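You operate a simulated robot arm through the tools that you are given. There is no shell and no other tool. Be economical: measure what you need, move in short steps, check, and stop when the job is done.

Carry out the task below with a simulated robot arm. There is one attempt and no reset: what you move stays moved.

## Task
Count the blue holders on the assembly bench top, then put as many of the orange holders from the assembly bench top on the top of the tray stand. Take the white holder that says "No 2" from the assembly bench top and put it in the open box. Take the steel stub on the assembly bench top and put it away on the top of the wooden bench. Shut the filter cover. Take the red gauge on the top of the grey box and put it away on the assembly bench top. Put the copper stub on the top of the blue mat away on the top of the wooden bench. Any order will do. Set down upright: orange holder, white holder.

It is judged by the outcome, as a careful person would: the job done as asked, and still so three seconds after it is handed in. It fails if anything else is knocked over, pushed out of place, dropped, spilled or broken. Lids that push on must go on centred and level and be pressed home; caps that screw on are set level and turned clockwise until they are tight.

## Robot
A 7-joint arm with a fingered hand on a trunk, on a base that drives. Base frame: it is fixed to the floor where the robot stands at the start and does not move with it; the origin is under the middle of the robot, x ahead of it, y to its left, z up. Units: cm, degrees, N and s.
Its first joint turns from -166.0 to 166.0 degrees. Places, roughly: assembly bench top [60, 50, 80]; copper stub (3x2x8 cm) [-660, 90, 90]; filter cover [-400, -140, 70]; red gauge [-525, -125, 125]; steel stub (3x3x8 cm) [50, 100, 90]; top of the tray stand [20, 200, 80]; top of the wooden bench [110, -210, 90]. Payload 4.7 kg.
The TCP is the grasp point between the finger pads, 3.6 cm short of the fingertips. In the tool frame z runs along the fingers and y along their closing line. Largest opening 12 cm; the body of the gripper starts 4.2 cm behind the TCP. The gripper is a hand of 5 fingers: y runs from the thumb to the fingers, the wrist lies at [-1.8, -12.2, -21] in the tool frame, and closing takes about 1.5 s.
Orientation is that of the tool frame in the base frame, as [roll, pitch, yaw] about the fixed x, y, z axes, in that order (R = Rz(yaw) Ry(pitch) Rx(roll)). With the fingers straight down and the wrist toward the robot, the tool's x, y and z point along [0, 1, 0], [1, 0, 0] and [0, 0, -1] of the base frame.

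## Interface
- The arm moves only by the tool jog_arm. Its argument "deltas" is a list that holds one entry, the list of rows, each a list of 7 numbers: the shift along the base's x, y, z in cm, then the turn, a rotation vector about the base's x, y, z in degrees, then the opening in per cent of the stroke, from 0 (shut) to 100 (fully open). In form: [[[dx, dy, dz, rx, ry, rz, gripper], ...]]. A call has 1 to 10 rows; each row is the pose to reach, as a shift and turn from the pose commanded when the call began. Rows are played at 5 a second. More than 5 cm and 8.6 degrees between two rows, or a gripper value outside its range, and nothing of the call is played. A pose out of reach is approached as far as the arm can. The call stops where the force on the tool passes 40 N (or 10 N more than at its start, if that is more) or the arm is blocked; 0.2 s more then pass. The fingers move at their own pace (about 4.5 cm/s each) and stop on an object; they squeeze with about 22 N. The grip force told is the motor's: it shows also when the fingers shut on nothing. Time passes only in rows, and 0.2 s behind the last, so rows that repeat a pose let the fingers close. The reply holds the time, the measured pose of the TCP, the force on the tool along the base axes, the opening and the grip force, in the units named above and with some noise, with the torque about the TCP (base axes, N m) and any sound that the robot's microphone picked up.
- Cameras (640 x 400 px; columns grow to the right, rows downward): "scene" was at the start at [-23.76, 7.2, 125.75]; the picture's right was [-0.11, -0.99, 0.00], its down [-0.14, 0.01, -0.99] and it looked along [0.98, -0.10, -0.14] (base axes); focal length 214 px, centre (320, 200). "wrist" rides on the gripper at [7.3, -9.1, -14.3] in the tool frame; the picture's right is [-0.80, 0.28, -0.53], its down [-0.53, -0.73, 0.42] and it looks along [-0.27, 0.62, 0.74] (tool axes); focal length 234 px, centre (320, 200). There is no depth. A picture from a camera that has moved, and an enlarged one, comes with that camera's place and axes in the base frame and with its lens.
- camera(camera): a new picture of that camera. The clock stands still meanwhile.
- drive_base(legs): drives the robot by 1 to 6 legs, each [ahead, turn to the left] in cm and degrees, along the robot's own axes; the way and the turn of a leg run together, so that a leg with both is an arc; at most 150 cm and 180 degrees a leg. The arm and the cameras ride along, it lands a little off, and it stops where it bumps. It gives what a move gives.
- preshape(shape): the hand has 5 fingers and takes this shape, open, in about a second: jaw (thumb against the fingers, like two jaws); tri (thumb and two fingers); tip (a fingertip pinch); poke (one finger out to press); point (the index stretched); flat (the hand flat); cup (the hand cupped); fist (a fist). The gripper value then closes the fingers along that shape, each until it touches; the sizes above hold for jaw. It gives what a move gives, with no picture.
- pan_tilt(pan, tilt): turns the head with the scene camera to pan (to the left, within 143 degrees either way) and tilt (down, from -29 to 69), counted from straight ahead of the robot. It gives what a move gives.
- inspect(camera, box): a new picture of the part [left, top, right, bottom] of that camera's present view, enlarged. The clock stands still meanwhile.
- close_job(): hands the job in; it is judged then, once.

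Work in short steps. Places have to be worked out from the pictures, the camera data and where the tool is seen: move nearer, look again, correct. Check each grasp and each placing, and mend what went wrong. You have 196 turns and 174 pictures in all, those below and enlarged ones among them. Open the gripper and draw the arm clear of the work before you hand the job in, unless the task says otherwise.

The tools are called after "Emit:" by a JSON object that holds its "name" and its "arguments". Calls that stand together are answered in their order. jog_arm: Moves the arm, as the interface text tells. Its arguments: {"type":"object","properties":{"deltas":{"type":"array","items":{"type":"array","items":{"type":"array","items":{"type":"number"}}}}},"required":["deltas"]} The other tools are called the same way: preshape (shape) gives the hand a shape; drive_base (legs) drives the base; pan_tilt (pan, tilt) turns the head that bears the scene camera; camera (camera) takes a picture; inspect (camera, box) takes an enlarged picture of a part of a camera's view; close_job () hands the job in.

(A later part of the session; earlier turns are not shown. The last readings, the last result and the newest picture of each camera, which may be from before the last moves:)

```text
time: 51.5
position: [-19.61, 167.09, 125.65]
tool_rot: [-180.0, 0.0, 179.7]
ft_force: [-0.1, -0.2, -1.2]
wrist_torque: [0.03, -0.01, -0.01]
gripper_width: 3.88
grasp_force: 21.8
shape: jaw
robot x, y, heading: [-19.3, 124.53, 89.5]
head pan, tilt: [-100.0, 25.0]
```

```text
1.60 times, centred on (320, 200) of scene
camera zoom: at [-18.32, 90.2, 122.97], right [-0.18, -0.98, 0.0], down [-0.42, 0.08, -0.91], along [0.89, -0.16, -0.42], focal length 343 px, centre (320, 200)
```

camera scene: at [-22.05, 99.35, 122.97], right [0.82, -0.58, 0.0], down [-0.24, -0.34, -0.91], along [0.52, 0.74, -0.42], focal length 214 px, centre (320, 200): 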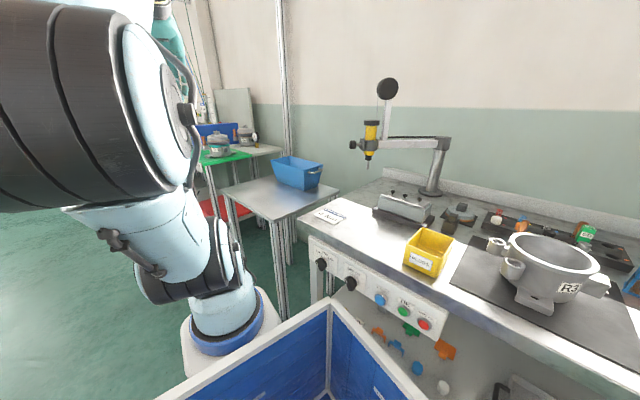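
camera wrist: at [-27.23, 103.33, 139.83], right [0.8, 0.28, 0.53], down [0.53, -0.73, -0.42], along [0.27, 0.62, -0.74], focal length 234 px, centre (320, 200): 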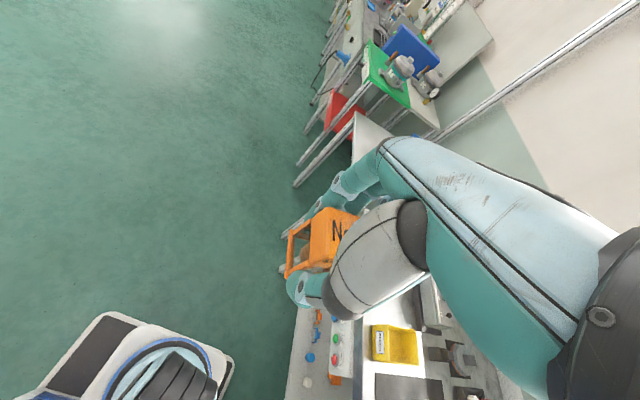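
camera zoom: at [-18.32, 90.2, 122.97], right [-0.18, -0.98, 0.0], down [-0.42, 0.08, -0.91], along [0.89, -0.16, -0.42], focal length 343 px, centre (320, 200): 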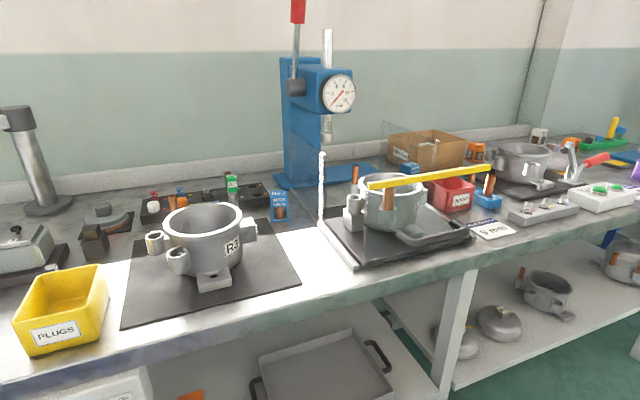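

The tray stand spans roughly x 0..46, y 172..218, with a blue bin at its back right. I'll bring the hand over the free front-left area and look.

Emit:
{"name": "jog_arm", "arguments": {"deltas": [[[4, 2, -1, 0, 0, 0, 0], [8, 4, -2, 0, 0, 0, 0], [12, 6, -4, 0, 0, 0, 0], [16, 8, -6, 0, 0, 0, 0], [20, 10, -8, 0, 0, 0, 0], [24, 12, -10, 0, 0, 0, 0], [28, 14, -11, 0, 0, 0, 0], [31, 16, -12, 0, 0, 0, 0]]]}}

Emit:
{"name": "camera", "arguments": {"camera": "wrist"}}

Emit:
{"name": "pan_tilt", "arguments": {"pan": -25, "tilt": 20}}

Emit:
{"name": "camera", "arguments": {"camera": "scene"}}

```text
time: 53.2
position: [11.34, 183.09, 113.62]
tool_rot: [-180.0, 0.1, 179.7]
ft_force: [-0.7, -1.2, -0.2]
wrist_torque: [-0.01, -0.06, -0.01]
gripper_width: 3.91
grasp_force: 22.6
shape: jaw
robot x, y, heading: [-19.5, 124.64, 89.7]
head pan, tilt: [-100.0, 25.0]
```

```text
134 pictures are left
camera wrist: at [4.04, 173.94, 127.91], right [0.8, 0.28, 0.53], down [0.53, -0.74, -0.42], along [0.27, 0.62, -0.74], focal length 234 px, centre (320, 200)
```

wrist: 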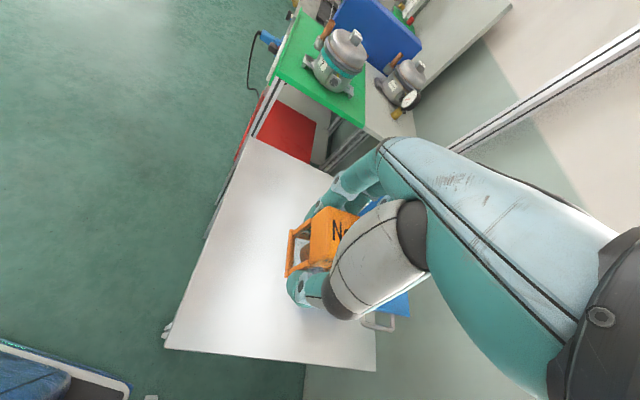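

```text
time: 54.7
position: [11.33, 182.96, 113.57]
tool_rot: [180.0, 0.0, 179.7]
ft_force: [-0.1, -0.5, -1.0]
wrist_torque: [0.02, -0.03, -0.02]
gripper_width: 3.85
grasp_force: 21.8
shape: jaw
robot x, y, heading: [-18.74, 124.65, 89.8]
head pan, tilt: [-25.0, 20.0]
```

```text
133 pictures are left
camera scene: at [-23.39, 100.26, 123.78], right [0.9, -0.43, 0.0], down [-0.15, -0.31, -0.94], along [0.4, 0.85, -0.34], focal length 214 px, centre (320, 200)
```

scene: 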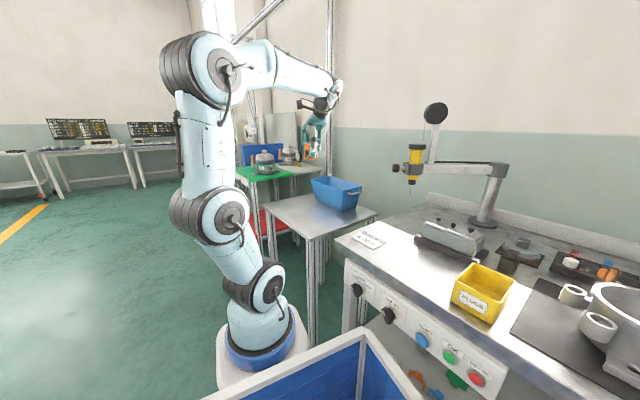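

The stand's left part is free. I'll place No 4 at about (9, 202), hovering low first to check the height.

Emit:
{"name": "jog_arm", "arguments": {"deltas": [[[-0.5, 4.5, -2, 0, 0, 0, 0], [-1, 9, -4, 0, 0, 0, 0], [-1.7, 13.5, -6, 0, 0, 0, 0], [-2.3, 18, -8, 0, 0, 0, 0], [-2.3, 19, -12, 0, 0, 0, 0], [-2.3, 19, -16.5, 0, 0, 0, 0], [-2.3, 19, -21, 0, 0, 0, 0], [-2.3, 19, -25.5, 0, 0, 0, 0]]]}}

Emit:
{"name": "camera", "arguments": {"camera": "wrist"}}

Emit:
{"name": "inspect", "arguments": {"camera": "scene", "box": [220, 130, 400, 250]}}

```text
time: 56.5
position: [9.11, 202.17, 88.12]
tool_rot: [179.9, 0.0, 179.8]
ft_force: [0.5, -0.3, -0.2]
wrist_torque: [-0.01, -0.02, 0.02]
gripper_width: 3.86
grasp_force: 21.9
shape: jaw
robot x, y, heading: [-19.16, 124.2, 89.5]
head pan, tilt: [-25.0, 20.0]
```

```text
132 pictures are left
camera wrist: at [1.75, 193.1, 102.33], right [0.8, 0.27, 0.53], down [0.53, -0.73, -0.42], along [0.27, 0.62, -0.74], focal length 234 px, centre (320, 200)
```

wrist: 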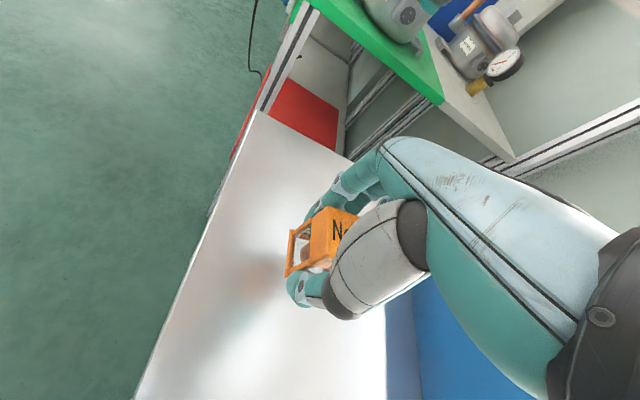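

```text
3.33 times, centred on (310, 190) of scene
camera zoom: at [-23.4, 100.24, 123.77], right [0.9, -0.43, 0.0], down [-0.15, -0.31, -0.94], along [0.4, 0.85, -0.34], focal length 715 px, centre (353, 233)
```

zoom: 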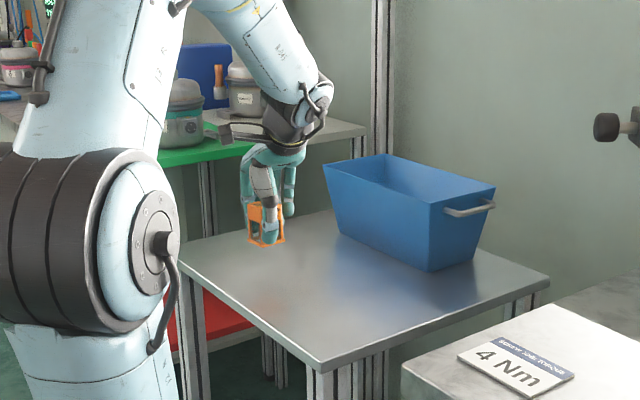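

It is about 3 cm above the surface. I'll lower it in small steps and watch the force.

Emit:
{"name": "jog_arm", "arguments": {"deltas": [[[0, 0, -1.5, 0, 0, 0, 0], [0, 0, -2.3, 0, 0, 0, 0], [0, 0, -2.8, 0, 0, 0, 0], [0, 0, -3.1, 0, 0, 0, 0]]]}}

Emit:
{"name": "inspect", "arguments": {"camera": "scene", "box": [275, 170, 319, 210]}}

```text
time: 57.5
position: [9.18, 202.12, 85.04]
tool_rot: [180.0, 0.0, 179.7]
ft_force: [0.4, -0.5, -1.4]
wrist_torque: [0.0, 0.01, -0.01]
gripper_width: 3.88
grasp_force: 22.1
shape: jaw
robot x, y, heading: [-19.18, 124.65, 89.7]
head pan, tilt: [-25.0, 20.0]
```

```text
10.00 times, centred on (297, 190) of scene
camera zoom: at [-23.39, 100.26, 123.78], right [0.9, -0.43, 0.0], down [-0.15, -0.31, -0.94], along [0.4, 0.85, -0.34], focal length 2145 px, centre (550, 300)
```

zoom: 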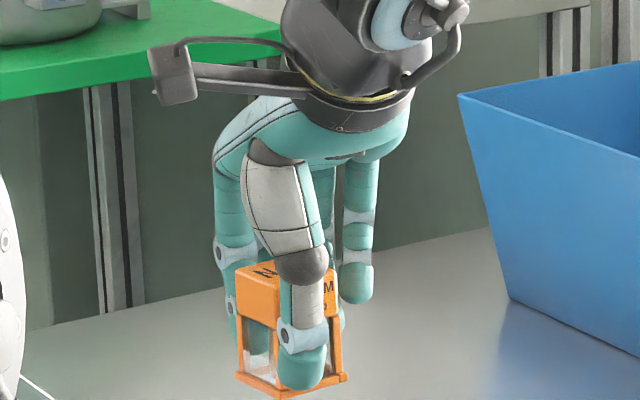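

There's no contact yet. I'll lower in 0.25 cm steps.

Emit:
{"name": "jog_arm", "arguments": {"deltas": [[[0, 0, -0.3, 0, 0, 0, 0], [0, 0, -0.5, 0, 0, 0, 0], [0, 0, -0.5, 0, 0, 0, 0]]]}}

Emit:
{"name": "jog_arm", "arguments": {"deltas": [[[0, 0, -0.2, 0, 0, 0, 0], [0, 0, -0.4, 0, 0, 0, 0], [0, 0, -0.4, 0, 0, 0, 0]]]}}

```text
time: 58.3
position: [9.02, 202.23, 84.39]
tool_rot: [-180.0, 0.0, 179.7]
ft_force: [0.0, -0.4, -0.8]
wrist_torque: [0.0, 0.03, -0.02]
gripper_width: 3.85
grasp_force: 21.8
shape: jaw
robot x, y, heading: [-19.07, 124.88, 89.9]
head pan, tilt: [-25.0, 20.0]
```

```text
time: 59.1
position: [9.12, 202.09, 84.15]
tool_rot: [180.0, 0.0, 179.6]
ft_force: [0.3, 0.0, -1.6]
wrist_torque: [-0.01, -0.01, -0.04]
gripper_width: 3.88
grasp_force: 21.9
shape: jaw
robot x, y, heading: [-19.28, 124.62, 89.8]
head pan, tilt: [-25.0, 20.0]
```

Still no contact; I'll go on down slowly.

Emit:
{"name": "jog_arm", "arguments": {"deltas": [[[0, 0, -0.2, 0, 0, 0, 0], [0, 0, -0.4, 0, 0, 0, 0], [0, 0, -0.4, 0, 0, 0, 0]]]}}

Emit:
{"name": "inspect", "arguments": {"camera": "scene", "box": [280, 185, 312, 215]}}

```text
time: 59.9
position: [9.15, 202.2, 83.56]
tool_rot: [179.9, 0.0, 179.7]
ft_force: [-0.8, 0.2, -1.2]
wrist_torque: [0.02, 0.02, 0.01]
gripper_width: 3.86
grasp_force: 21.9
shape: jaw
robot x, y, heading: [-19.06, 124.75, 89.8]
head pan, tilt: [-25.0, 20.0]
```

```text
13.33 times, centred on (296, 200) of scene
camera zoom: at [-23.39, 100.26, 123.78], right [0.9, -0.43, 0.0], down [-0.15, -0.31, -0.94], along [0.4, 0.85, -0.34], focal length 2860 px, centre (640, 200)
```

zoom: 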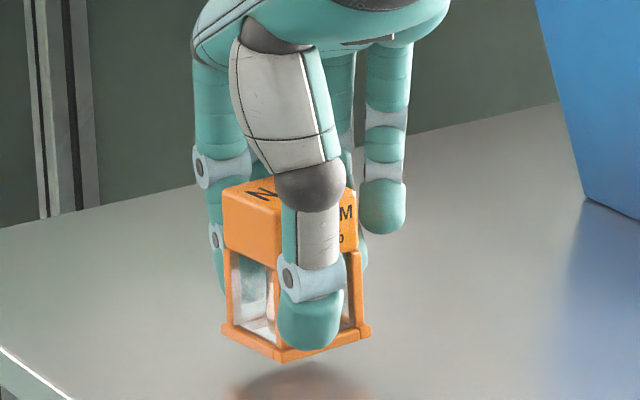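

The reflection shows a small gap remaining, so I'll lower another 0.6 cm in steps.

Emit:
{"name": "jog_arm", "arguments": {"deltas": [[[0, 0, -0.2, 0, 0, 0, 0], [0, 0, -0.4, 0, 0, 0, 0], [0, 0, -0.6, 0, 0, 0, 0], [0, 0, -0.6, 0, 0, 0, 0]]]}}

Emit:
{"name": "inspect", "arguments": {"camera": "scene", "box": [280, 185, 312, 215]}}

```text
time: 60.9
position: [9.08, 202.09, 83.08]
tool_rot: [180.0, 0.0, 179.8]
ft_force: [0.3, -0.1, -1.0]
wrist_torque: [0.04, -0.01, 0.0]
gripper_width: 3.87
grasp_force: 22.3
shape: jaw
robot x, y, heading: [-19.47, 124.73, 89.8]
head pan, tilt: [-25.0, 20.0]
```

```text
13.33 times, centred on (296, 200) of scene
camera zoom: at [-23.39, 100.26, 123.78], right [0.9, -0.43, 0.0], down [-0.15, -0.31, -0.94], along [0.4, 0.85, -0.34], focal length 2860 px, centre (640, 200)
```

zoom: 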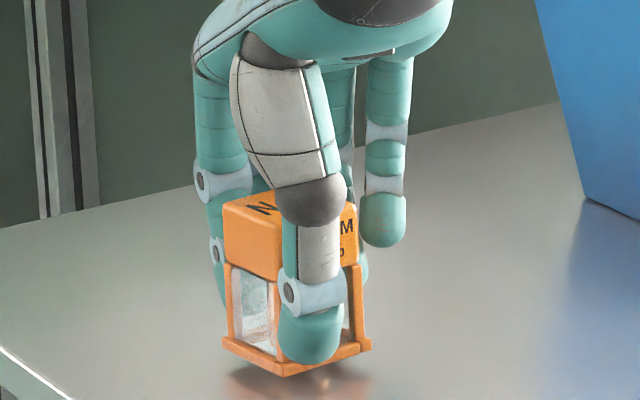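

The gap is closing; I'll lower another 0.5 cm.

Emit:
{"name": "jog_arm", "arguments": {"deltas": [[[0, 0, -0.15, 0, 0, 0, 0], [0, 0, -0.3, 0, 0, 0, 0], [0, 0, -0.5, 0, 0, 0, 0], [0, 0, -0.5, 0, 0, 0, 0]]]}}

Emit:
{"name": "inspect", "arguments": {"camera": "scene", "box": [280, 185, 312, 215]}}

```text
time: 61.9
position: [9.29, 202.21, 82.65]
tool_rot: [180.0, -0.1, 179.8]
ft_force: [0.4, 0.6, -1.0]
wrist_torque: [0.06, 0.01, 0.02]
gripper_width: 3.84
grasp_force: 21.9
shape: jaw
robot x, y, heading: [-19.02, 124.71, 89.9]
head pan, tilt: [-25.0, 20.0]
```

```text
13.33 times, centred on (296, 200) of scene
camera zoom: at [-23.39, 100.26, 123.78], right [0.9, -0.43, 0.0], down [-0.15, -0.31, -0.94], along [0.4, 0.85, -0.34], focal length 2860 px, centre (640, 200)
```

zoom: 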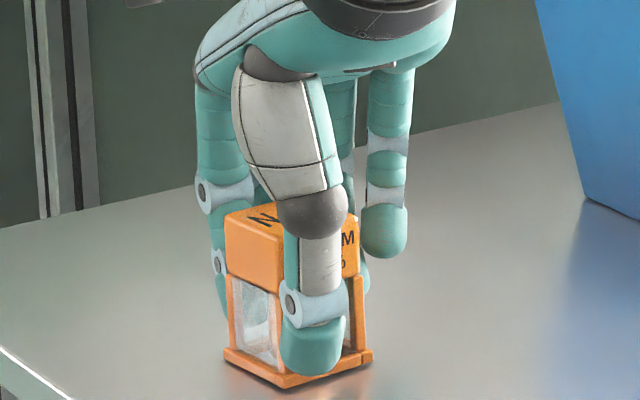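

It's nearly touching. I'll go 0.3 further, then read the force.

Emit:
{"name": "jog_arm", "arguments": {"deltas": [[[0, 0, -0.15, 0, 0, 0, 0], [0, 0, -0.3, 0, 0, 0, 0], [0, 0, -0.3, 0, 0, 0, 0]]]}}

Emit:
{"name": "inspect", "arguments": {"camera": "scene", "box": [280, 185, 312, 215]}}

```text
time: 62.7
position: [9.08, 202.16, 82.4]
tool_rot: [180.0, 0.2, 179.8]
ft_force: [0.3, -1.2, 11.9]
wrist_torque: [0.13, 0.03, 0.01]
gripper_width: 3.9
grasp_force: 22.1
shape: jaw
robot x, y, heading: [-19.26, 124.36, 89.3]
head pan, tilt: [-25.0, 20.0]
```

```text
13.33 times, centred on (296, 200) of scene
camera zoom: at [-23.41, 100.22, 123.77], right [0.9, -0.43, 0.0], down [-0.15, -0.31, -0.94], along [0.4, 0.85, -0.34], focal length 2860 px, centre (640, 200)
```

zoom: 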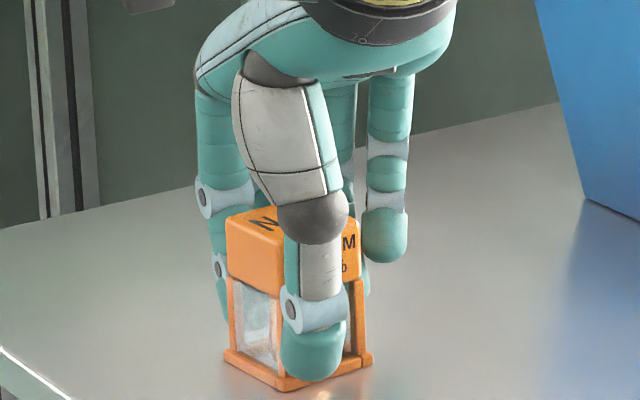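

Contact at 12 N. I'll open, rise and tuck the arm back.

Emit:
{"name": "jog_arm", "arguments": {"deltas": [[[0, 0, 0.1, 0, 0, 0, 20], [0, 0, 0.1, 0, 0, 0, 50], [0, 0, 0.1, 0, 0, 0, 75], [0, 0, 0.1, 0, 0, 0, 75], [0, 0, 4, 0, 0, 0, 75], [0, 0, 8.5, 0, 0, 0, 75], [0, 0, 13, 0, 0, 0, 75]]]}}

Emit:
{"name": "jog_arm", "arguments": {"deltas": [[[0, -1, 4.5, 0, 0, 0, 75], [-3, -4, 6.5, 0, 0, 0, 75], [-6, -8, 7, 0, 0, 0, 75], [-9, -12, 8, 0, 0, 0, 75], [-12, -16, 9, 0, 0, 0, 75], [-15, -20, 10, 0, 0, 0, 75], [-18, -24, 11, 0, 0, 0, 75], [-21, -28, 12, 0, 0, 0, 75], [-24, -31.5, 13, 0, 0, 0, 75], [-27, -35, 15, 0, 0, 0, 75]]]}}

Emit:
{"name": "inspect", "arguments": {"camera": "scene", "box": [220, 130, 400, 250]}}

```text
time: 64.3
position: [9.15, 202.07, 95.1]
tool_rot: [-179.8, 0.0, 179.7]
ft_force: [0.4, 0.2, -0.3]
wrist_torque: [-0.04, 0.04, 0.0]
gripper_width: 9.0
grasp_force: 0.0
shape: jaw
robot x, y, heading: [-19.46, 124.77, 89.7]
head pan, tilt: [-25.0, 20.0]
```

```text
refused: row 3 steps farther than a row can; nothing moved
```

```text
3.33 times, centred on (310, 190) of scene
camera zoom: at [-23.38, 100.28, 123.78], right [0.9, -0.43, 0.0], down [-0.15, -0.31, -0.94], along [0.4, 0.85, -0.34], focal length 715 px, centre (353, 233)
```

zoom: 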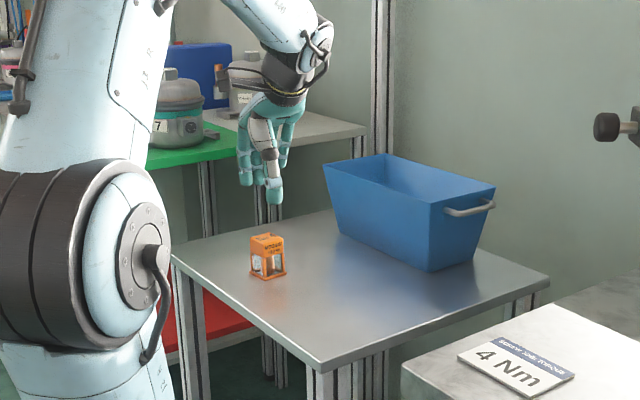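

No 4 stands well. I'll tuck the arm (with smaller steps) and return to the starting spot for a second orange holder.

Emit:
{"name": "jog_arm", "arguments": {"deltas": [[[0, -1, 4.5, 0, 0, 0, 75], [-2.5, -4, 6.5, 0, 0, 0, 75], [-5, -8, 8, 0, 0, 0, 75], [-7.5, -12, 9, 0, 0, 0, 75], [-10, -16, 11, 0, 0, 0, 75], [-12.5, -20, 13, 0, 0, 0, 75], [-15.5, -23.5, 15, 0, 0, 0, 75], [-18.5, -27, 17, 0, 0, 0, 75], [-21.5, -30.5, 19, 0, 0, 0, 75], [-24.5, -34, 21, 0, 0, 0, 75]]]}}

Emit:
{"name": "drive_base", "arguments": {"legs": [[-124.7, 0], [0, -89.8], [20, 0]]}}

Emit:
{"name": "camera", "arguments": {"camera": "wrist"}}

```text
refused: row 5 steps farther than a row can; nothing moved
```

```text
time: 72.3
position: [41.62, 54.29, 95.05]
tool_rot: [-179.6, -0.9, 151.6]
ft_force: [-28.4, -1.1, 8.6]
wrist_torque: [0.63, -0.52, 1.03]
gripper_width: 8.78
grasp_force: 0.2
shape: jaw
robot x, y, heading: [-19.67, -0.03, 61.2]
head pan, tilt: [-25.0, 20.0]
stopped in leg 2: the force on the tool passed its limit (the readings are from after the stop); the commanded pose is now the measured one
```

```text
124 pictures are left
camera wrist: at [31.09, 49.69, 109.55], right [0.85, -0.14, 0.51], down [0.11, -0.9, -0.43], along [0.52, 0.42, -0.75], focal length 234 px, centre (320, 200)
```

wrist: 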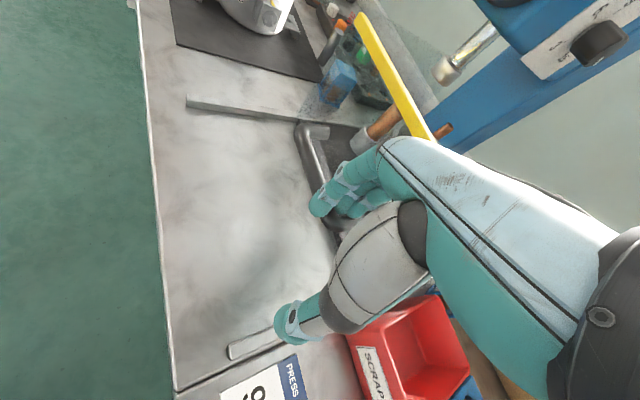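

The tuck was refused and the base then drove with the arm out, so the hand has touched something near the press. I'll look before moving anything.

Emit:
{"name": "camera", "arguments": {"camera": "scene"}}

Emit:
{"name": "inspect", "arguments": {"camera": "wrist", "box": [220, 60, 500, 400]}}

```text
123 pictures are left
camera scene: at [-35.36, -19.44, 123.76], right [0.59, -0.81, 0.0], down [-0.28, -0.2, -0.94], along [0.76, 0.55, -0.34], focal length 214 px, centre (320, 200)
```

scene: 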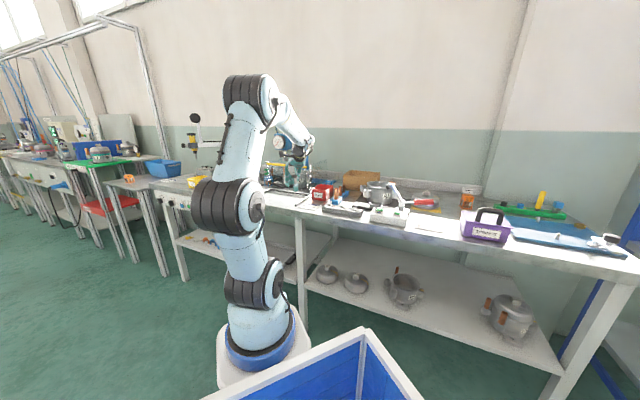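

```text
1.18 times, centred on (360, 230) of wrist
camera zoom: at [31.09, 49.69, 109.55], right [0.85, -0.14, 0.51], down [0.11, -0.9, -0.43], along [0.52, 0.42, -0.75], focal length 276 px, centre (273, 165)
```

zoom: 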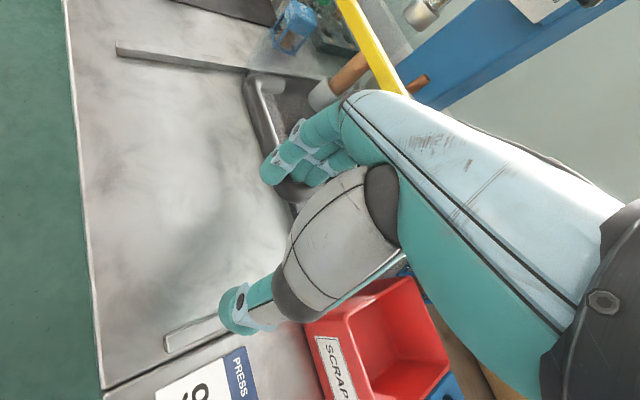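

The hand pushed the sliding press plate (R2's shuttle with the black handle) inward by about 11 cm on its rails. I'll back the hand off toward -x, lift it, and inspect the state.

Emit:
{"name": "jog_arm", "arguments": {"deltas": [[[-3, 0, 0, 0, 0, 0, 75], [-4, 0, 4, 0, 0, 0, 75], [-4, 0, 8.5, 0, 0, 0, 75], [-6, 0, 13, 0, 0, 0, 75], [-9, 0, 16.5, 0, 0, 0, 75], [-12, -2, 19, 0, 0, 0, 75], [-16, -3, 21, 0, 0, 0, 75]]]}}

Emit:
{"name": "inspect", "arguments": {"camera": "scene", "box": [230, 130, 350, 220]}}

Emit:
{"name": "camera", "arguments": {"camera": "wrist"}}

```text
time: 73.9
position: [25.95, 51.1, 115.93]
tool_rot: [-179.4, -0.9, 151.5]
ft_force: [-0.7, 0.4, -0.3]
wrist_torque: [-0.03, 0.08, 0.02]
gripper_width: 9.0
grasp_force: 0.0
shape: jaw
robot x, y, heading: [-19.91, 0.06, 61.1]
head pan, tilt: [-25.0, 20.0]
```

```text
4.44 times, centred on (290, 175) of scene
camera zoom: at [-35.25, -19.34, 123.78], right [0.59, -0.81, 0.0], down [-0.28, -0.2, -0.94], along [0.76, 0.55, -0.34], focal length 953 px, centre (453, 311)
```

zoom: 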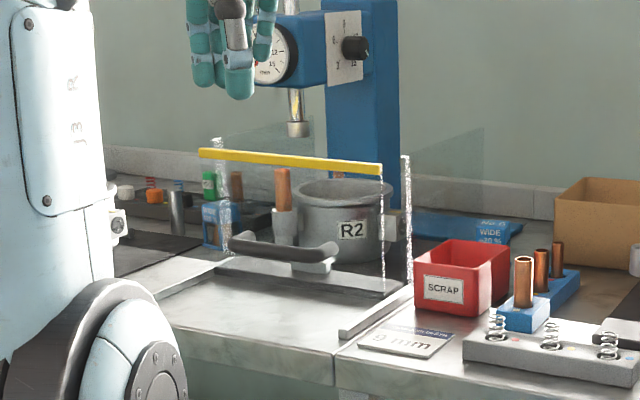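

```text
120 pictures are left
camera wrist: at [15.39, 46.72, 130.4], right [0.85, -0.14, 0.51], down [0.11, -0.9, -0.43], along [0.52, 0.42, -0.75], focal length 234 px, centre (320, 200)
```

wrist: 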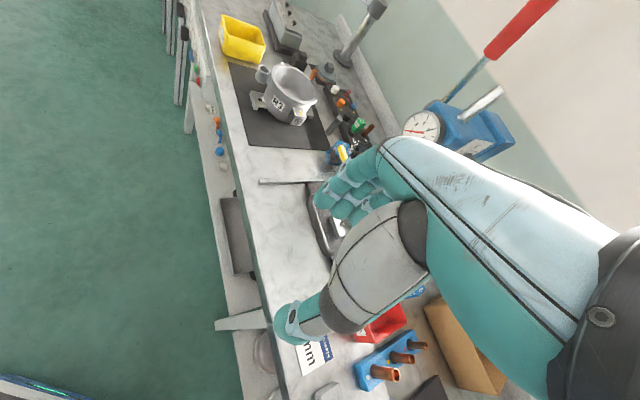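

The plate slides on rails, so I'll pull it back later by its handle and compare against my earlier pictures. First I'll tuck the arm, check that it's tucked, then finish turning.

Emit:
{"name": "jog_arm", "arguments": {"deltas": [[[-3, -3, 1.5, 0, 0, 0, 75], [-6, -6, 3, 0, 0, 0, 75], [-9, -9, 4.5, 0, 0, 0, 75], [-12, -12, 6, 0, 0, 0, 75], [-15, -15, 7.5, 0, 0, 0, 75], [-18, -18, 9, 0, 0, 0, 75]]]}}

```text
time: 75.3
position: [7.84, 33.21, 124.97]
tool_rot: [-179.5, -0.9, 151.5]
ft_force: [1.3, -0.2, -0.4]
wrist_torque: [0.03, 0.07, 0.03]
gripper_width: 8.99
grasp_force: 0.1
shape: jaw
robot x, y, heading: [-19.7, 0.01, 60.8]
head pan, tilt: [-25.0, 20.0]
```

The arm is tucked, so I'll finish the turn and drive to the starting pose.

Emit:
{"name": "drive_base", "arguments": {"legs": [[0, -61], [19.8, 0]]}}

Emit:
{"name": "pan_tilt", "arguments": {"pan": 20, "tilt": 20}}

Emit:
{"name": "inspect", "arguments": {"camera": "scene", "box": [200, 170, 340, 250]}}

```text
time: 79.6
position: [42.71, -8.39, 125.03]
tool_rot: [-179.5, -0.8, 90.3]
ft_force: [-1.1, -0.2, -0.4]
wrist_torque: [-0.04, 0.0, -0.02]
gripper_width: 8.99
grasp_force: 0.1
shape: jaw
robot x, y, heading: [0.14, -0.12, -0.0]
head pan, tilt: [-25.0, 20.0]
```

```text
time: 80.7
position: [42.61, -8.46, 125.13]
tool_rot: [-179.5, -0.8, 90.2]
ft_force: [-0.4, 0.2, -0.3]
wrist_torque: [0.03, -0.05, -0.02]
gripper_width: 8.99
grasp_force: 0.0
shape: jaw
robot x, y, heading: [-0.12, -0.28, -0.1]
head pan, tilt: [20.0, 20.0]
```

```text
4.57 times, centred on (270, 210) of scene
camera zoom: at [-24.02, 11.32, 123.77], right [0.34, -0.94, 0.0], down [-0.32, -0.12, -0.94], along [0.89, 0.32, -0.34], focal length 980 px, centre (549, 154)
```

zoom: 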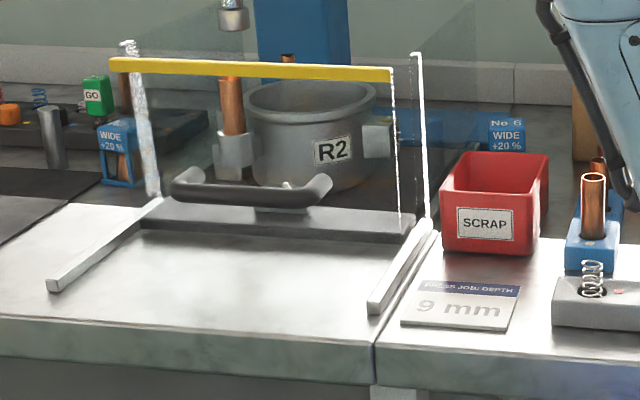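

The carriage (plate, pot, yellow bar) slid back as one on its rails. I'll pull it back by the handle: first I bring the hand near (38, 58, 112), turned 12 degrees to match the bench.

Emit:
{"name": "jog_arm", "arguments": {"deltas": [[[0, 4.8, 0, 0, 0, 6, 75], [0, 9.6, 0, 0, 0, 12, 75], [0, 14.4, 0, 0, 0, 12, 75], [0, 19.2, 0, 0, 0, 12, 75], [0, 24, 0, 0, 0, 12, 75], [0, 28.8, 0, 0, 0, 12, 75], [-1, 33.6, 0, 0, 0, 12, 75], [-3, 38, 0, 0, 0, 12, 75], [-5, 42, -1, 0, 0, 12, 75], [-7, 46, -2, 0, 0, 12, 75]]]}}

Emit:
{"name": "jog_arm", "arguments": {"deltas": [[[0, 4, -2, 0, 0, 0, 75], [0, 8, -4, 0, 0, 0, 75], [0, 12, -6, 0, 0, 0, 75], [0, 16, -8, 0, 0, 0, 75], [0, 20, -10, 0, 0, 0, 60], [0, 23, -12, 0, 0, 0, 50], [0, 25, -12, 0, 0, 0, 50]]]}}

Emit:
{"name": "camera", "arguments": {"camera": "wrist"}}

Emit:
{"name": "inspect", "arguments": {"camera": "scene", "box": [200, 150, 340, 250]}}

```text
time: 83.1
position: [41.21, 35.68, 123.25]
tool_rot: [-179.6, -1.0, 93.4]
ft_force: [-0.5, -0.3, 0.6]
wrist_torque: [-0.02, -0.06, -0.03]
gripper_width: 8.97
grasp_force: 0.0
shape: jaw
robot x, y, heading: [-0.09, -0.13, -0.1]
head pan, tilt: [20.0, 20.0]
stopped in row 10: the arm was blocked; the commanded pose is now the measured one
```

```text
time: 84.7
position: [41.28, 60.65, 111.32]
tool_rot: [-179.7, -1.0, 93.3]
ft_force: [-1.0, -0.4, 1.0]
wrist_torque: [0.05, -0.01, -0.01]
gripper_width: 6.05
grasp_force: 0.1
shape: jaw
robot x, y, heading: [0.13, -0.26, -0.3]
head pan, tilt: [20.0, 20.0]
```

```text
118 pictures are left
camera wrist: at [31.79, 67.18, 125.73], right [0.33, -0.79, 0.51], down [-0.7, -0.57, -0.43], along [0.63, -0.22, -0.75], focal length 234 px, centre (320, 200)
```

wrist: 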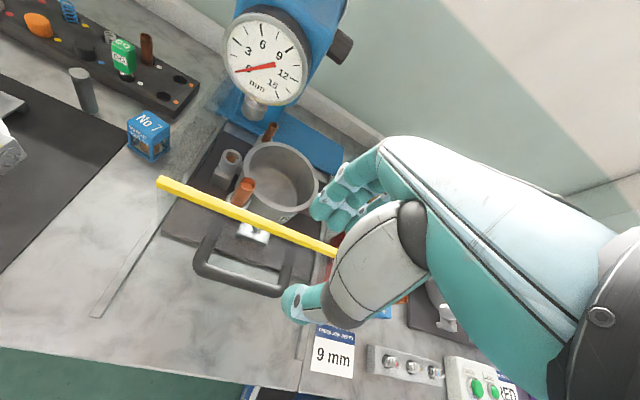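

```text
4.00 times, centred on (270, 200) of scene
camera zoom: at [-24.03, 11.33, 123.77], right [0.34, -0.94, 0.0], down [-0.32, -0.12, -0.94], along [0.88, 0.32, -0.34], focal length 858 px, centre (520, 200)
```

zoom: 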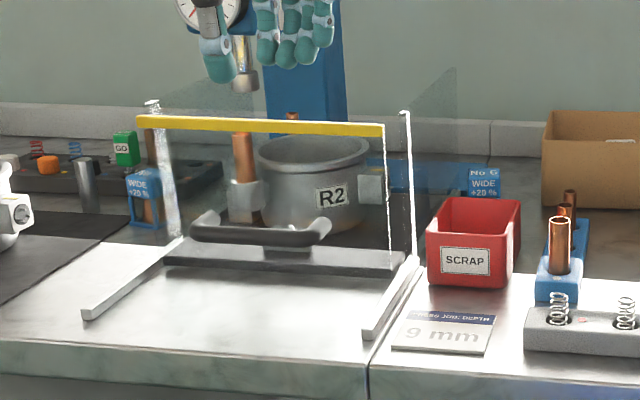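

The handle bar is triangulated at about (40.5, 62.2, 91.3), with the yellow bar at z ~102 just behind it. I'll approach with the hand tilted from the front; first I align yaw and back up.

Emit:
{"name": "jog_arm", "arguments": {"deltas": [[[-3, 0, 0, 0, 0, 5, 50], [-6, 0, 0, 0, 0, 10, 50], [-9, -0.5, -1, 0, 0, 10.7, 50], [-12, -1, -3, 0, 0, 10.7, 50]]]}}

Emit:
{"name": "jog_arm", "arguments": {"deltas": [[[0, 0, 0, 1.8, -7.5, 0, 50], [0, 0, 0, 3.6, -15, 0, 50], [0, 0, 0, 5.5, -22.5, 0, 50], [0, 0, 0, 7.3, -30, 0, 50], [0, 0, 0, 9.2, -37.5, 0, 50], [0, 0, 0, 10, -41, 0, 50]]]}}

Emit:
{"name": "camera", "arguments": {"camera": "wrist"}}

Emit:
{"name": "inspect", "arguments": {"camera": "scene", "box": [200, 150, 340, 250]}}

```text
time: 85.7
position: [29.23, 59.68, 108.32]
tool_rot: [-179.6, -1.0, 104.0]
ft_force: [0.4, -0.9, 0.8]
wrist_torque: [0.03, 0.04, 0.02]
gripper_width: 6.04
grasp_force: 0.0
shape: jaw
robot x, y, heading: [-0.24, 0.07, -0.2]
head pan, tilt: [20.0, 20.0]
```

```text
time: 87.1
position: [29.12, 59.68, 108.32]
tool_rot: [138.1, -0.4, 104.5]
ft_force: [-0.1, -0.6, 0.4]
wrist_torque: [0.01, -0.05, 0.0]
gripper_width: 6.02
grasp_force: 0.1
shape: jaw
robot x, y, heading: [0.01, -0.53, -0.2]
head pan, tilt: [20.0, 20.0]
```

```text
116 pictures are left
camera wrist: at [11.47, 62.53, 112.82], right [0.07, -0.82, 0.57], down [-0.12, -0.58, -0.81], along [0.99, -0.02, -0.14], focal length 234 px, centre (320, 200)
```

wrist: 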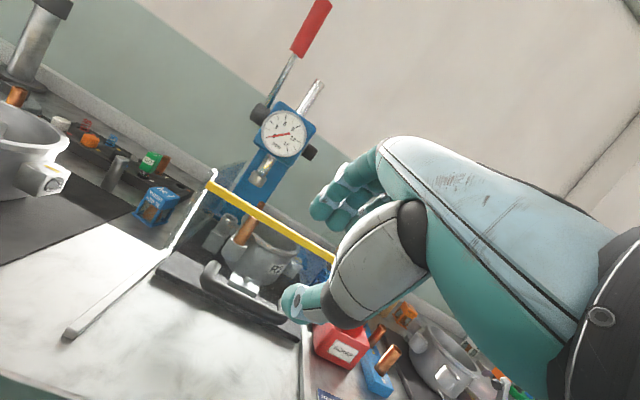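

```text
4.00 times, centred on (270, 200) of scene
camera zoom: at [-24.02, 11.33, 123.77], right [0.34, -0.94, 0.0], down [-0.32, -0.12, -0.94], along [0.88, 0.32, -0.34], focal length 858 px, centre (520, 200)
```

zoom: 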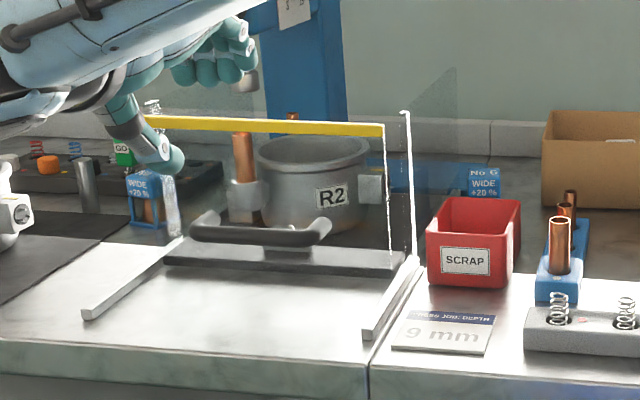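

The tilt is done. I'll approach along the tool axis to about 5 cm short of the bar and look.

Emit:
{"name": "jog_arm", "arguments": {"deltas": [[[1.8, 0.3, -3.9, 0, 0, 0, 50], [3.6, 0.6, -7.8, 0, 0, 0, 50], [5.9, 1.2, -10.4, 0, 0, 0, 50], [8.1, 1.7, -13, 0, 0, 0, 50]]]}}

Emit:
{"name": "camera", "arguments": {"camera": "wrist"}}

Emit:
{"name": "inspect", "arguments": {"camera": "scene", "box": [200, 150, 340, 250]}}

```text
time: 88.1
position: [37.38, 61.49, 95.23]
tool_rot: [138.1, -0.4, 104.5]
ft_force: [-0.4, 0.1, 0.9]
wrist_torque: [-0.01, 0.01, 0.0]
gripper_width: 6.02
grasp_force: 0.1
shape: jaw
robot x, y, heading: [0.2, -0.28, -0.4]
head pan, tilt: [20.0, 20.0]
```

```text
114 pictures are left
camera wrist: at [19.73, 64.28, 99.89], right [0.07, -0.82, 0.57], down [-0.12, -0.58, -0.81], along [0.99, -0.02, -0.14], focal length 234 px, centre (320, 200)
```

wrist: 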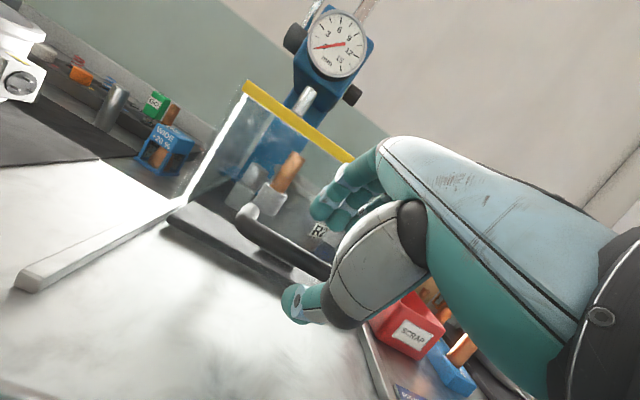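

```text
4.00 times, centred on (270, 200) of scene
camera zoom: at [-24.04, 11.32, 123.77], right [0.34, -0.94, 0.0], down [-0.32, -0.12, -0.94], along [0.88, 0.32, -0.34], focal length 858 px, centre (520, 200)
```

zoom: 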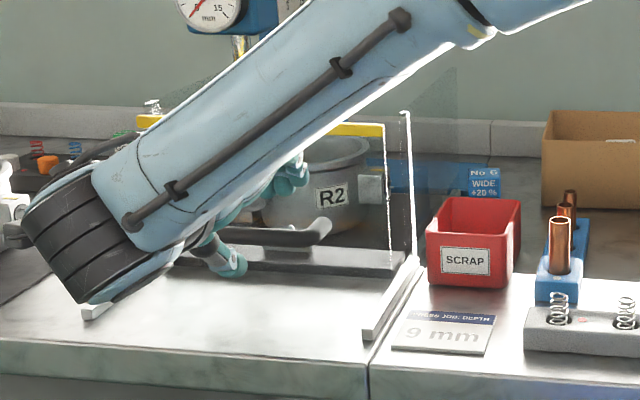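

The bar lies between the thumb and fingers. I'll advance the last 4.5 cm and close.

Emit:
{"name": "jog_arm", "arguments": {"deltas": [[[1.6, 0.4, -1.8, 0, 0, 0, 50], [3.1, 0.7, -3.5, 0, 0, 0, 50], [3.1, 0.7, -3.5, 0, 0, 0, 20], [3.1, 0.7, -3.5, 0, 0, 0, 0], [3.1, 0.7, -3.5, 0, 0, 0, 0], [3.1, 0.7, -3.5, 0, 0, 0, 0], [3.1, 0.7, -3.5, 0, 0, 0, 0], [3.1, 0.7, -3.5, 0, 0, 0, 0]]]}}

Emit:
{"name": "camera", "arguments": {"camera": "wrist"}}

```text
time: 89.9
position: [40.56, 62.0, 91.71]
tool_rot: [138.2, -0.3, 104.6]
ft_force: [2.9, 1.1, -3.3]
wrist_torque: [-0.22, -0.11, 0.01]
gripper_width: 0.9
grasp_force: 21.5
shape: jaw
robot x, y, heading: [0.3, 0.26, -0.3]
head pan, tilt: [20.0, 20.0]
```

```text
112 pictures are left
camera wrist: at [22.76, 64.94, 96.27], right [0.07, -0.82, 0.57], down [-0.12, -0.58, -0.81], along [0.99, -0.02, -0.14], focal length 234 px, centre (320, 200)
```

wrist: 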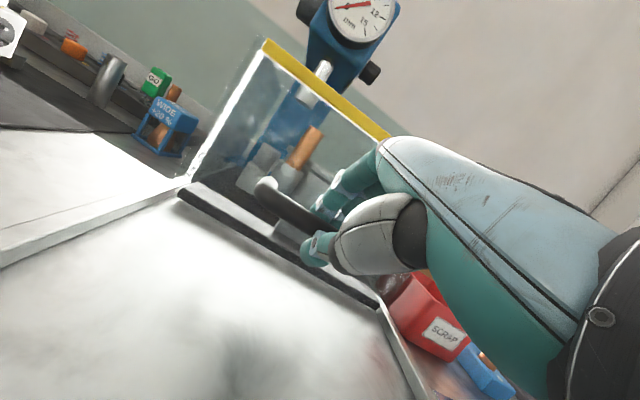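

The fingers are closed on the bar. I'll pull gently 4 cm along the rails as a test.

Emit:
{"name": "jog_arm", "arguments": {"deltas": [[[-1, -0.25, 0, 0, 0, 0, 0], [-2, -0.5, 0, 0, 0, 0, 0], [-3, -0.75, 0, 0, 0, 0, 0], [-4, -1, 0, 0, 0, 0, 0]]]}}

Emit:
{"name": "inspect", "arguments": {"camera": "scene", "box": [200, 170, 340, 250]}}

```text
time: 90.9
position: [36.32, 61.05, 91.76]
tool_rot: [138.2, -0.4, 104.7]
ft_force: [-1.7, 8.6, -6.2]
wrist_torque: [-0.18, 0.01, 0.27]
gripper_width: 0.87
grasp_force: 21.7
shape: jaw
robot x, y, heading: [0.22, -0.49, -0.4]
head pan, tilt: [20.0, 20.0]
```

```text
4.57 times, centred on (270, 210) of scene
camera zoom: at [-24.03, 11.38, 123.77], right [0.34, -0.94, 0.0], down [-0.32, -0.12, -0.94], along [0.88, 0.32, -0.34], focal length 980 px, centre (549, 154)
```

zoom: 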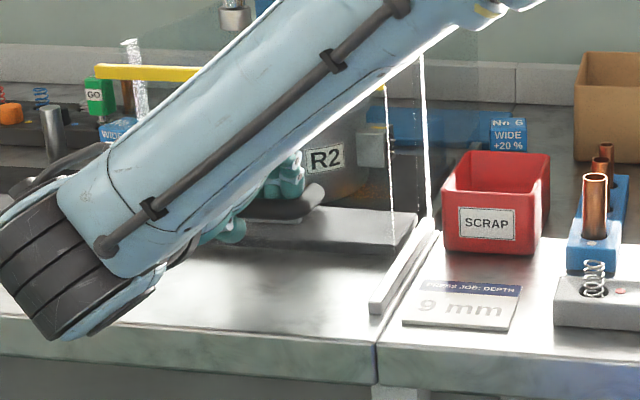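

It moves well. I'll keep pulling about 5 cm more with a slightly straighter direction, then compare with the reference.

Emit:
{"name": "jog_arm", "arguments": {"deltas": [[[-1, 0.2, 0, 0, 0, 0, 0], [-2, 0.1, 0, 0, 0, 0, 0], [-3, 0, 0, 0, 0, 0, 0], [-4, -0.1, 0, 0, 0, 0, 0], [-5, -0.2, 0, 0, 0, 0, 0]]]}}

Emit:
{"name": "inspect", "arguments": {"camera": "scene", "box": [200, 170, 340, 250]}}

```text
time: 92.1
position: [31.45, 60.69, 91.7]
tool_rot: [138.3, -0.4, 104.7]
ft_force: [6.3, -22.1, -11.8]
wrist_torque: [-0.12, 0.22, -0.49]
gripper_width: 0.87
grasp_force: 22.7
shape: jaw
robot x, y, heading: [0.03, 0.06, -0.1]
head pan, tilt: [20.0, 20.0]
```

```text
4.57 times, centred on (270, 210) of scene
camera zoom: at [-23.99, 11.29, 123.79], right [0.34, -0.94, 0.0], down [-0.32, -0.11, -0.94], along [0.88, 0.32, -0.34], focal length 980 px, centre (549, 154)
```

zoom: 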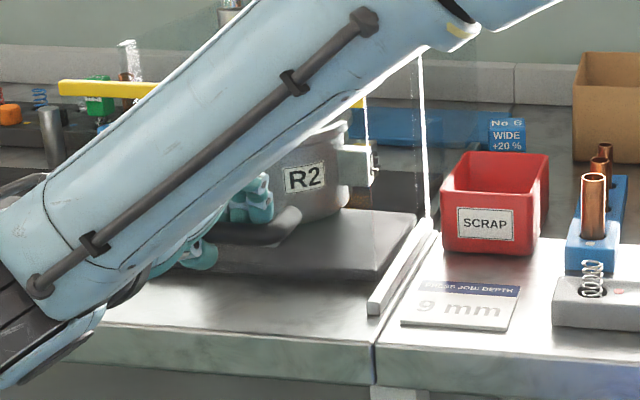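

About 4 cm remain by comparison with the reference (R2's label row 178 against 198). I'll pull 3.5 cm more, correcting the sideways strain.

Emit:
{"name": "jog_arm", "arguments": {"deltas": [[[-0.5, -0.6, 0, 0, 0, 0, 0], [-1.5, -0.8, 0, 0, 0, 0, 0], [-2.5, -1.0, 0, 0, 0, 0, 0], [-3.5, -1.2, 0, 0, 0, 0, 0]]]}}

Emit:
{"name": "inspect", "arguments": {"camera": "scene", "box": [200, 170, 340, 250]}}

```text
time: 93.1
position: [27.82, 59.74, 91.78]
tool_rot: [138.1, -0.3, 104.6]
ft_force: [-3.4, 3.3, -13.7]
wrist_torque: [-0.14, 0.38, 0.21]
gripper_width: 0.75
grasp_force: 22.3
shape: jaw
robot x, y, heading: [0.16, -0.45, -0.4]
head pan, tilt: [20.0, 20.0]
```

```text
4.57 times, centred on (270, 210) of scene
camera zoom: at [-24.03, 11.37, 123.77], right [0.34, -0.94, 0.0], down [-0.32, -0.12, -0.94], along [0.88, 0.32, -0.34], focal length 980 px, centre (549, 154)
```

zoom: 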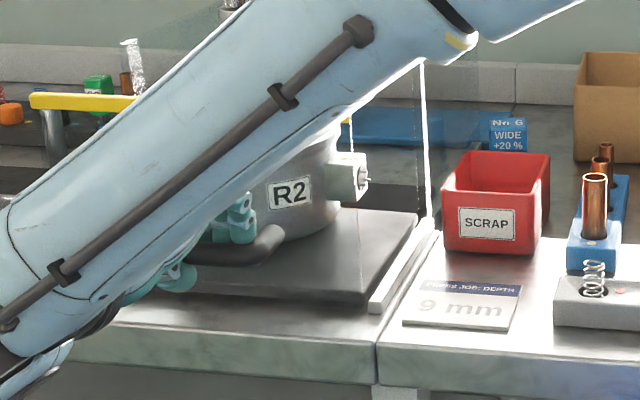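

Nearly there: the R2 label is within about 5 px of the reference. I'll pull 0.8 cm more, open, and check.

Emit:
{"name": "jog_arm", "arguments": {"deltas": [[[-0.4, -0.1, 0, 0, 0, 0, 0], [-0.8, -0.2, 0, 0, 0, 0, 0], [-0.8, -0.2, 0, 0, 0, 0, 20], [-0.8, -0.2, 0, 0, 0, 0, 40], [-0.8, -0.2, 0, 0, 0, 0, 60], [-0.8, -0.2, 0, 0, 0, 0, 60]]]}}

Emit:
{"name": "camera", "arguments": {"camera": "wrist"}}

```text
time: 94.5
position: [27.08, 59.48, 91.78]
tool_rot: [138.2, -0.3, 104.5]
ft_force: [-5.6, -1.5, -2.2]
wrist_torque: [0.04, -0.03, -0.08]
gripper_width: 6.89
grasp_force: 0.0
shape: jaw
robot x, y, heading: [-0.16, -0.15, -0.4]
head pan, tilt: [20.0, 20.0]
```

```text
108 pictures are left
camera wrist: at [9.32, 62.33, 96.31], right [0.07, -0.82, 0.57], down [-0.12, -0.58, -0.81], along [0.99, -0.02, -0.14], focal length 234 px, centre (320, 200)
```

wrist: 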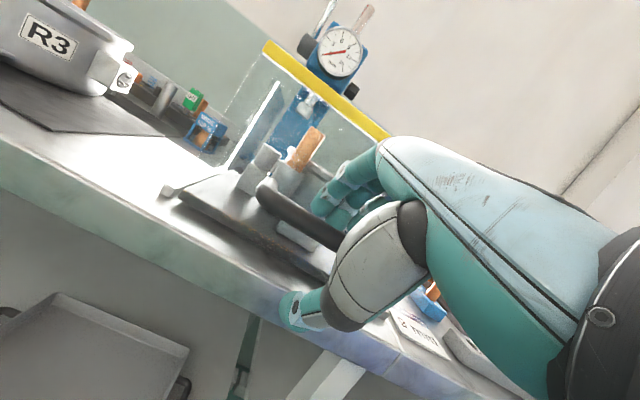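

It's open; a slight contact remains behind the fingers. I'll withdraw along the tool axis and look.

Emit:
{"name": "jog_arm", "arguments": {"deltas": [[[-1.3, -0.3, 1.5, 0, 0, 0, 48], [-3.3, -0.8, 3.7, 0, 0, 0, 48], [-5.5, -1.3, 6.5, 0, 0, 0, 48], [-7, -1.6, 10.5, 0, 0, 0, 48], [-8, -1.8, 15, 0, 0, 0, 48]]]}}

Emit:
{"name": "jog_arm", "arguments": {"deltas": [[[0, -4.5, 1, -1.8, 7.5, 0, 75], [0, -9, 3, -3.6, 15, 0, 75], [0, -13.5, 5, -5.5, 22.5, 0, 75], [1, -18, 7, -7.3, 30, 0, 75], [3, -22.5, 8, -9.2, 37.5, 0, 75], [5, -26.5, 9, -10, 41, 0, 75], [8, -30, 9, -10, 41, 0, 75], [11, -33.5, 9, -10, 41, 0, 75], [13, -37.5, 9, -10, 41, 0, 75]]]}}

Emit:
{"name": "inspect", "arguments": {"camera": "scene", "box": [200, 170, 340, 250]}}

```text
time: 95.7
position: [19.13, 57.62, 106.84]
tool_rot: [138.3, -0.4, 104.6]
ft_force: [0.0, 0.3, 0.2]
wrist_torque: [0.03, -0.02, 0.02]
gripper_width: 5.8
grasp_force: 0.0
shape: jaw
robot x, y, heading: [0.06, -0.0, -0.3]
head pan, tilt: [20.0, 20.0]
```

```text
refused: row 4 steps farther than a row can; nothing moved
```

```text
4.57 times, centred on (270, 210) of scene
camera zoom: at [-24.03, 11.35, 123.77], right [0.34, -0.94, 0.0], down [-0.32, -0.12, -0.94], along [0.88, 0.32, -0.34], focal length 980 px, centre (549, 154)
```

zoom: 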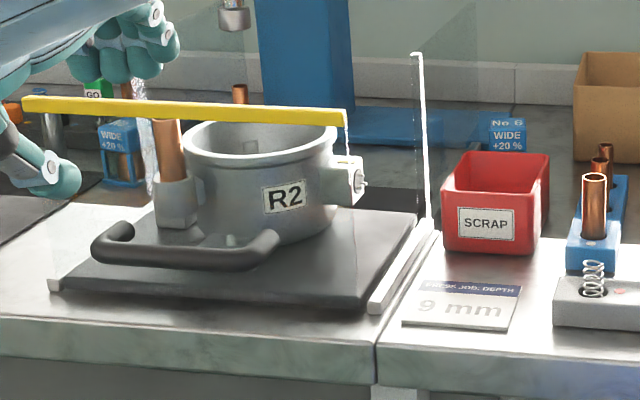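

The carriage is back exactly where it was, matching the reference apart from the small view shift. I'll untilt the hand in smaller steps and head for No 3.

Emit:
{"name": "jog_arm", "arguments": {"deltas": [[[0, -4, 1, -1.8, 7.5, 0, 75], [0, -8, 3, -3.6, 15, 0, 75], [0, -12, 5, -5.5, 22.5, 0, 75], [1, -16, 7, -7.3, 30, 0, 75], [3, -20, 8, -9.2, 37.5, 0, 75], [5, -24, 9, -10, 41, 0, 75], [8, -27.5, 9, -10, 41, 0, 75], [11, -31, 9, -10, 41, 0, 75], [13.5, -35, 9, -10, 41, 0, 75]]]}}

```text
time: 97.7
position: [32.4, 22.82, 115.75]
tool_rot: [-179.7, -0.8, 104.2]
ft_force: [0.1, 0.4, 0.7]
wrist_torque: [-0.05, -0.04, -0.03]
gripper_width: 8.97
grasp_force: 0.1
shape: jaw
robot x, y, heading: [0.22, -0.37, -0.2]
head pan, tilt: [20.0, 20.0]
```

No 3 is at about (84, 17.5). I'll go over it at a safe height.

Emit:
{"name": "jog_arm", "arguments": {"deltas": [[[4.8, -0.5, 0, 0, 0, -4, 75], [9.6, -1, 0, 0, 0, -9, 75], [14.4, -1.5, 0, 0, 0, -9, 75], [19.2, -2, 0, 0, 0, -9, 75], [24, -2.5, 0, 0, 0, -9, 75], [28.8, -3, 0, 0, 0, -9, 75], [33.6, -3.5, 0, 0, 0, -9, 75], [38.4, -4, 0, 0, 0, -9, 75], [43, -4.5, 0, 0, 0, -9, 75], [47.5, -5, -1, 0, 0, -9, 75]]]}}

Emit:
{"name": "jog_arm", "arguments": {"deltas": [[[4, 0, -3, 0, 0, 0, 75], [4, 0, -7, 0, 0, 0, 75], [4, 0, -11, 0, 0, 0, 75], [4, 0, -15, 0, 0, 0, 75]]]}}

Emit:
{"name": "camera", "arguments": {"camera": "wrist"}}

```text
time: 99.9
position: [80.12, 17.6, 114.88]
tool_rot: [-179.7, -0.8, 95.1]
ft_force: [0.1, 0.1, 1.5]
wrist_torque: [-0.02, -0.05, -0.02]
gripper_width: 8.96
grasp_force: 0.0
shape: jaw
robot x, y, heading: [0.13, -0.48, -0.1]
head pan, tilt: [20.0, 20.0]
```

```text
time: 100.9
position: [84.13, 17.72, 99.84]
tool_rot: [-179.8, -1.1, 95.1]
ft_force: [-0.7, 0.3, 1.5]
wrist_torque: [0.0, 0.0, -0.01]
gripper_width: 8.94
grasp_force: 0.0
shape: jaw
robot x, y, heading: [0.1, 0.03, -0.3]
head pan, tilt: [20.0, 20.0]
```

```text
106 pictures are left
camera wrist: at [74.47, 23.9, 114.23], right [0.35, -0.78, 0.51], down [-0.69, -0.59, -0.43], along [0.64, -0.2, -0.74], focal length 234 px, centre (320, 200)
```

wrist: 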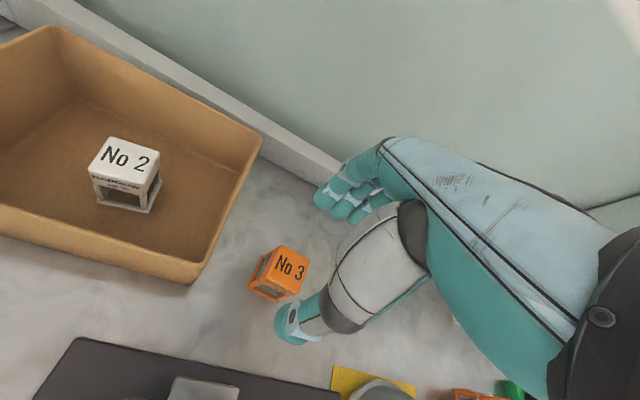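

No 3 is centred under the hand. I'll descend, grasp and lift.

Emit:
{"name": "jog_arm", "arguments": {"deltas": [[[0.1, -0.2, -4, 0, 0, 0, 75], [0.1, -0.2, -8, 0, 0, -2, 75], [0.1, -0.2, -10.3, 0, 0, -2, 75], [0.1, -0.2, -10.3, 0, 0, -2, 30], [0.1, -0.2, -10.3, 0, 0, -2, 0], [0.1, -0.2, -10.3, 0, 0, -2, 0], [0.1, -0.2, -10.3, 0, 0, -2, 0], [0.1, -0.2, -10.3, 0, 0, -2, 0], [0.1, -0.2, -10.3, 0, 0, -2, 0]]]}}

Emit:
{"name": "jog_arm", "arguments": {"deltas": [[[0, 0, 4, 0, 0, 0, 0], [0, 0, 8.5, 0, 0, 0, 0], [0, 0, 13, 0, 0, 0, 0], [0, 0, 17.5, 0, 0, 0, 0], [-3, 0, 21, 0, 0, 0, 0], [-7, 0, 23, 0, 0, 0, 0], [-11.5, 0, 24.5, 0, 0, 0, 0], [-16, -1, 26, 0, 0, 0, 0], [-20.5, -2, 27.5, 0, 0, 0, 0]]]}}

Emit:
{"name": "camera", "arguments": {"camera": "wrist"}}

```text
time: 102.9
position: [84.29, 17.51, 89.43]
tool_rot: [-179.6, -0.9, 93.1]
ft_force: [-0.6, 0.0, 0.6]
wrist_torque: [0.02, -0.02, 0.01]
gripper_width: 3.55
grasp_force: 21.7
shape: jaw
robot x, y, heading: [0.13, -0.11, -0.5]
head pan, tilt: [20.0, 20.0]
```

```text
time: 104.9
position: [63.69, 15.38, 116.82]
tool_rot: [-179.4, -0.8, 93.1]
ft_force: [0.5, 0.7, -2.3]
wrist_torque: [-0.03, 0.02, 0.02]
gripper_width: 3.54
grasp_force: 22.0
shape: jaw
robot x, y, heading: [-0.18, -0.51, -0.2]
head pan, tilt: [20.0, 20.0]
```

```text
105 pictures are left
camera wrist: at [54.32, 21.96, 131.27], right [0.33, -0.79, 0.51], down [-0.71, -0.57, -0.42], along [0.63, -0.22, -0.75], focal length 234 px, centre (320, 200)
```

wrist: 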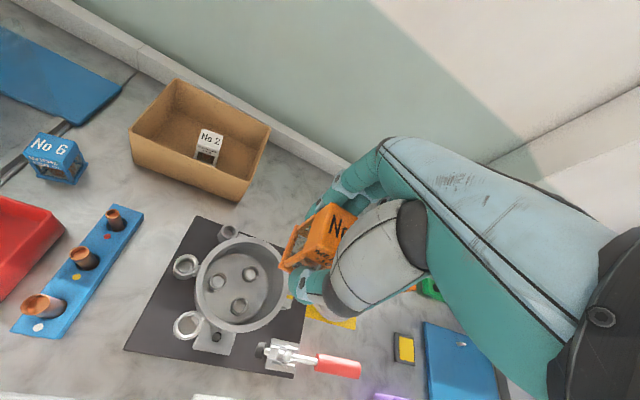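

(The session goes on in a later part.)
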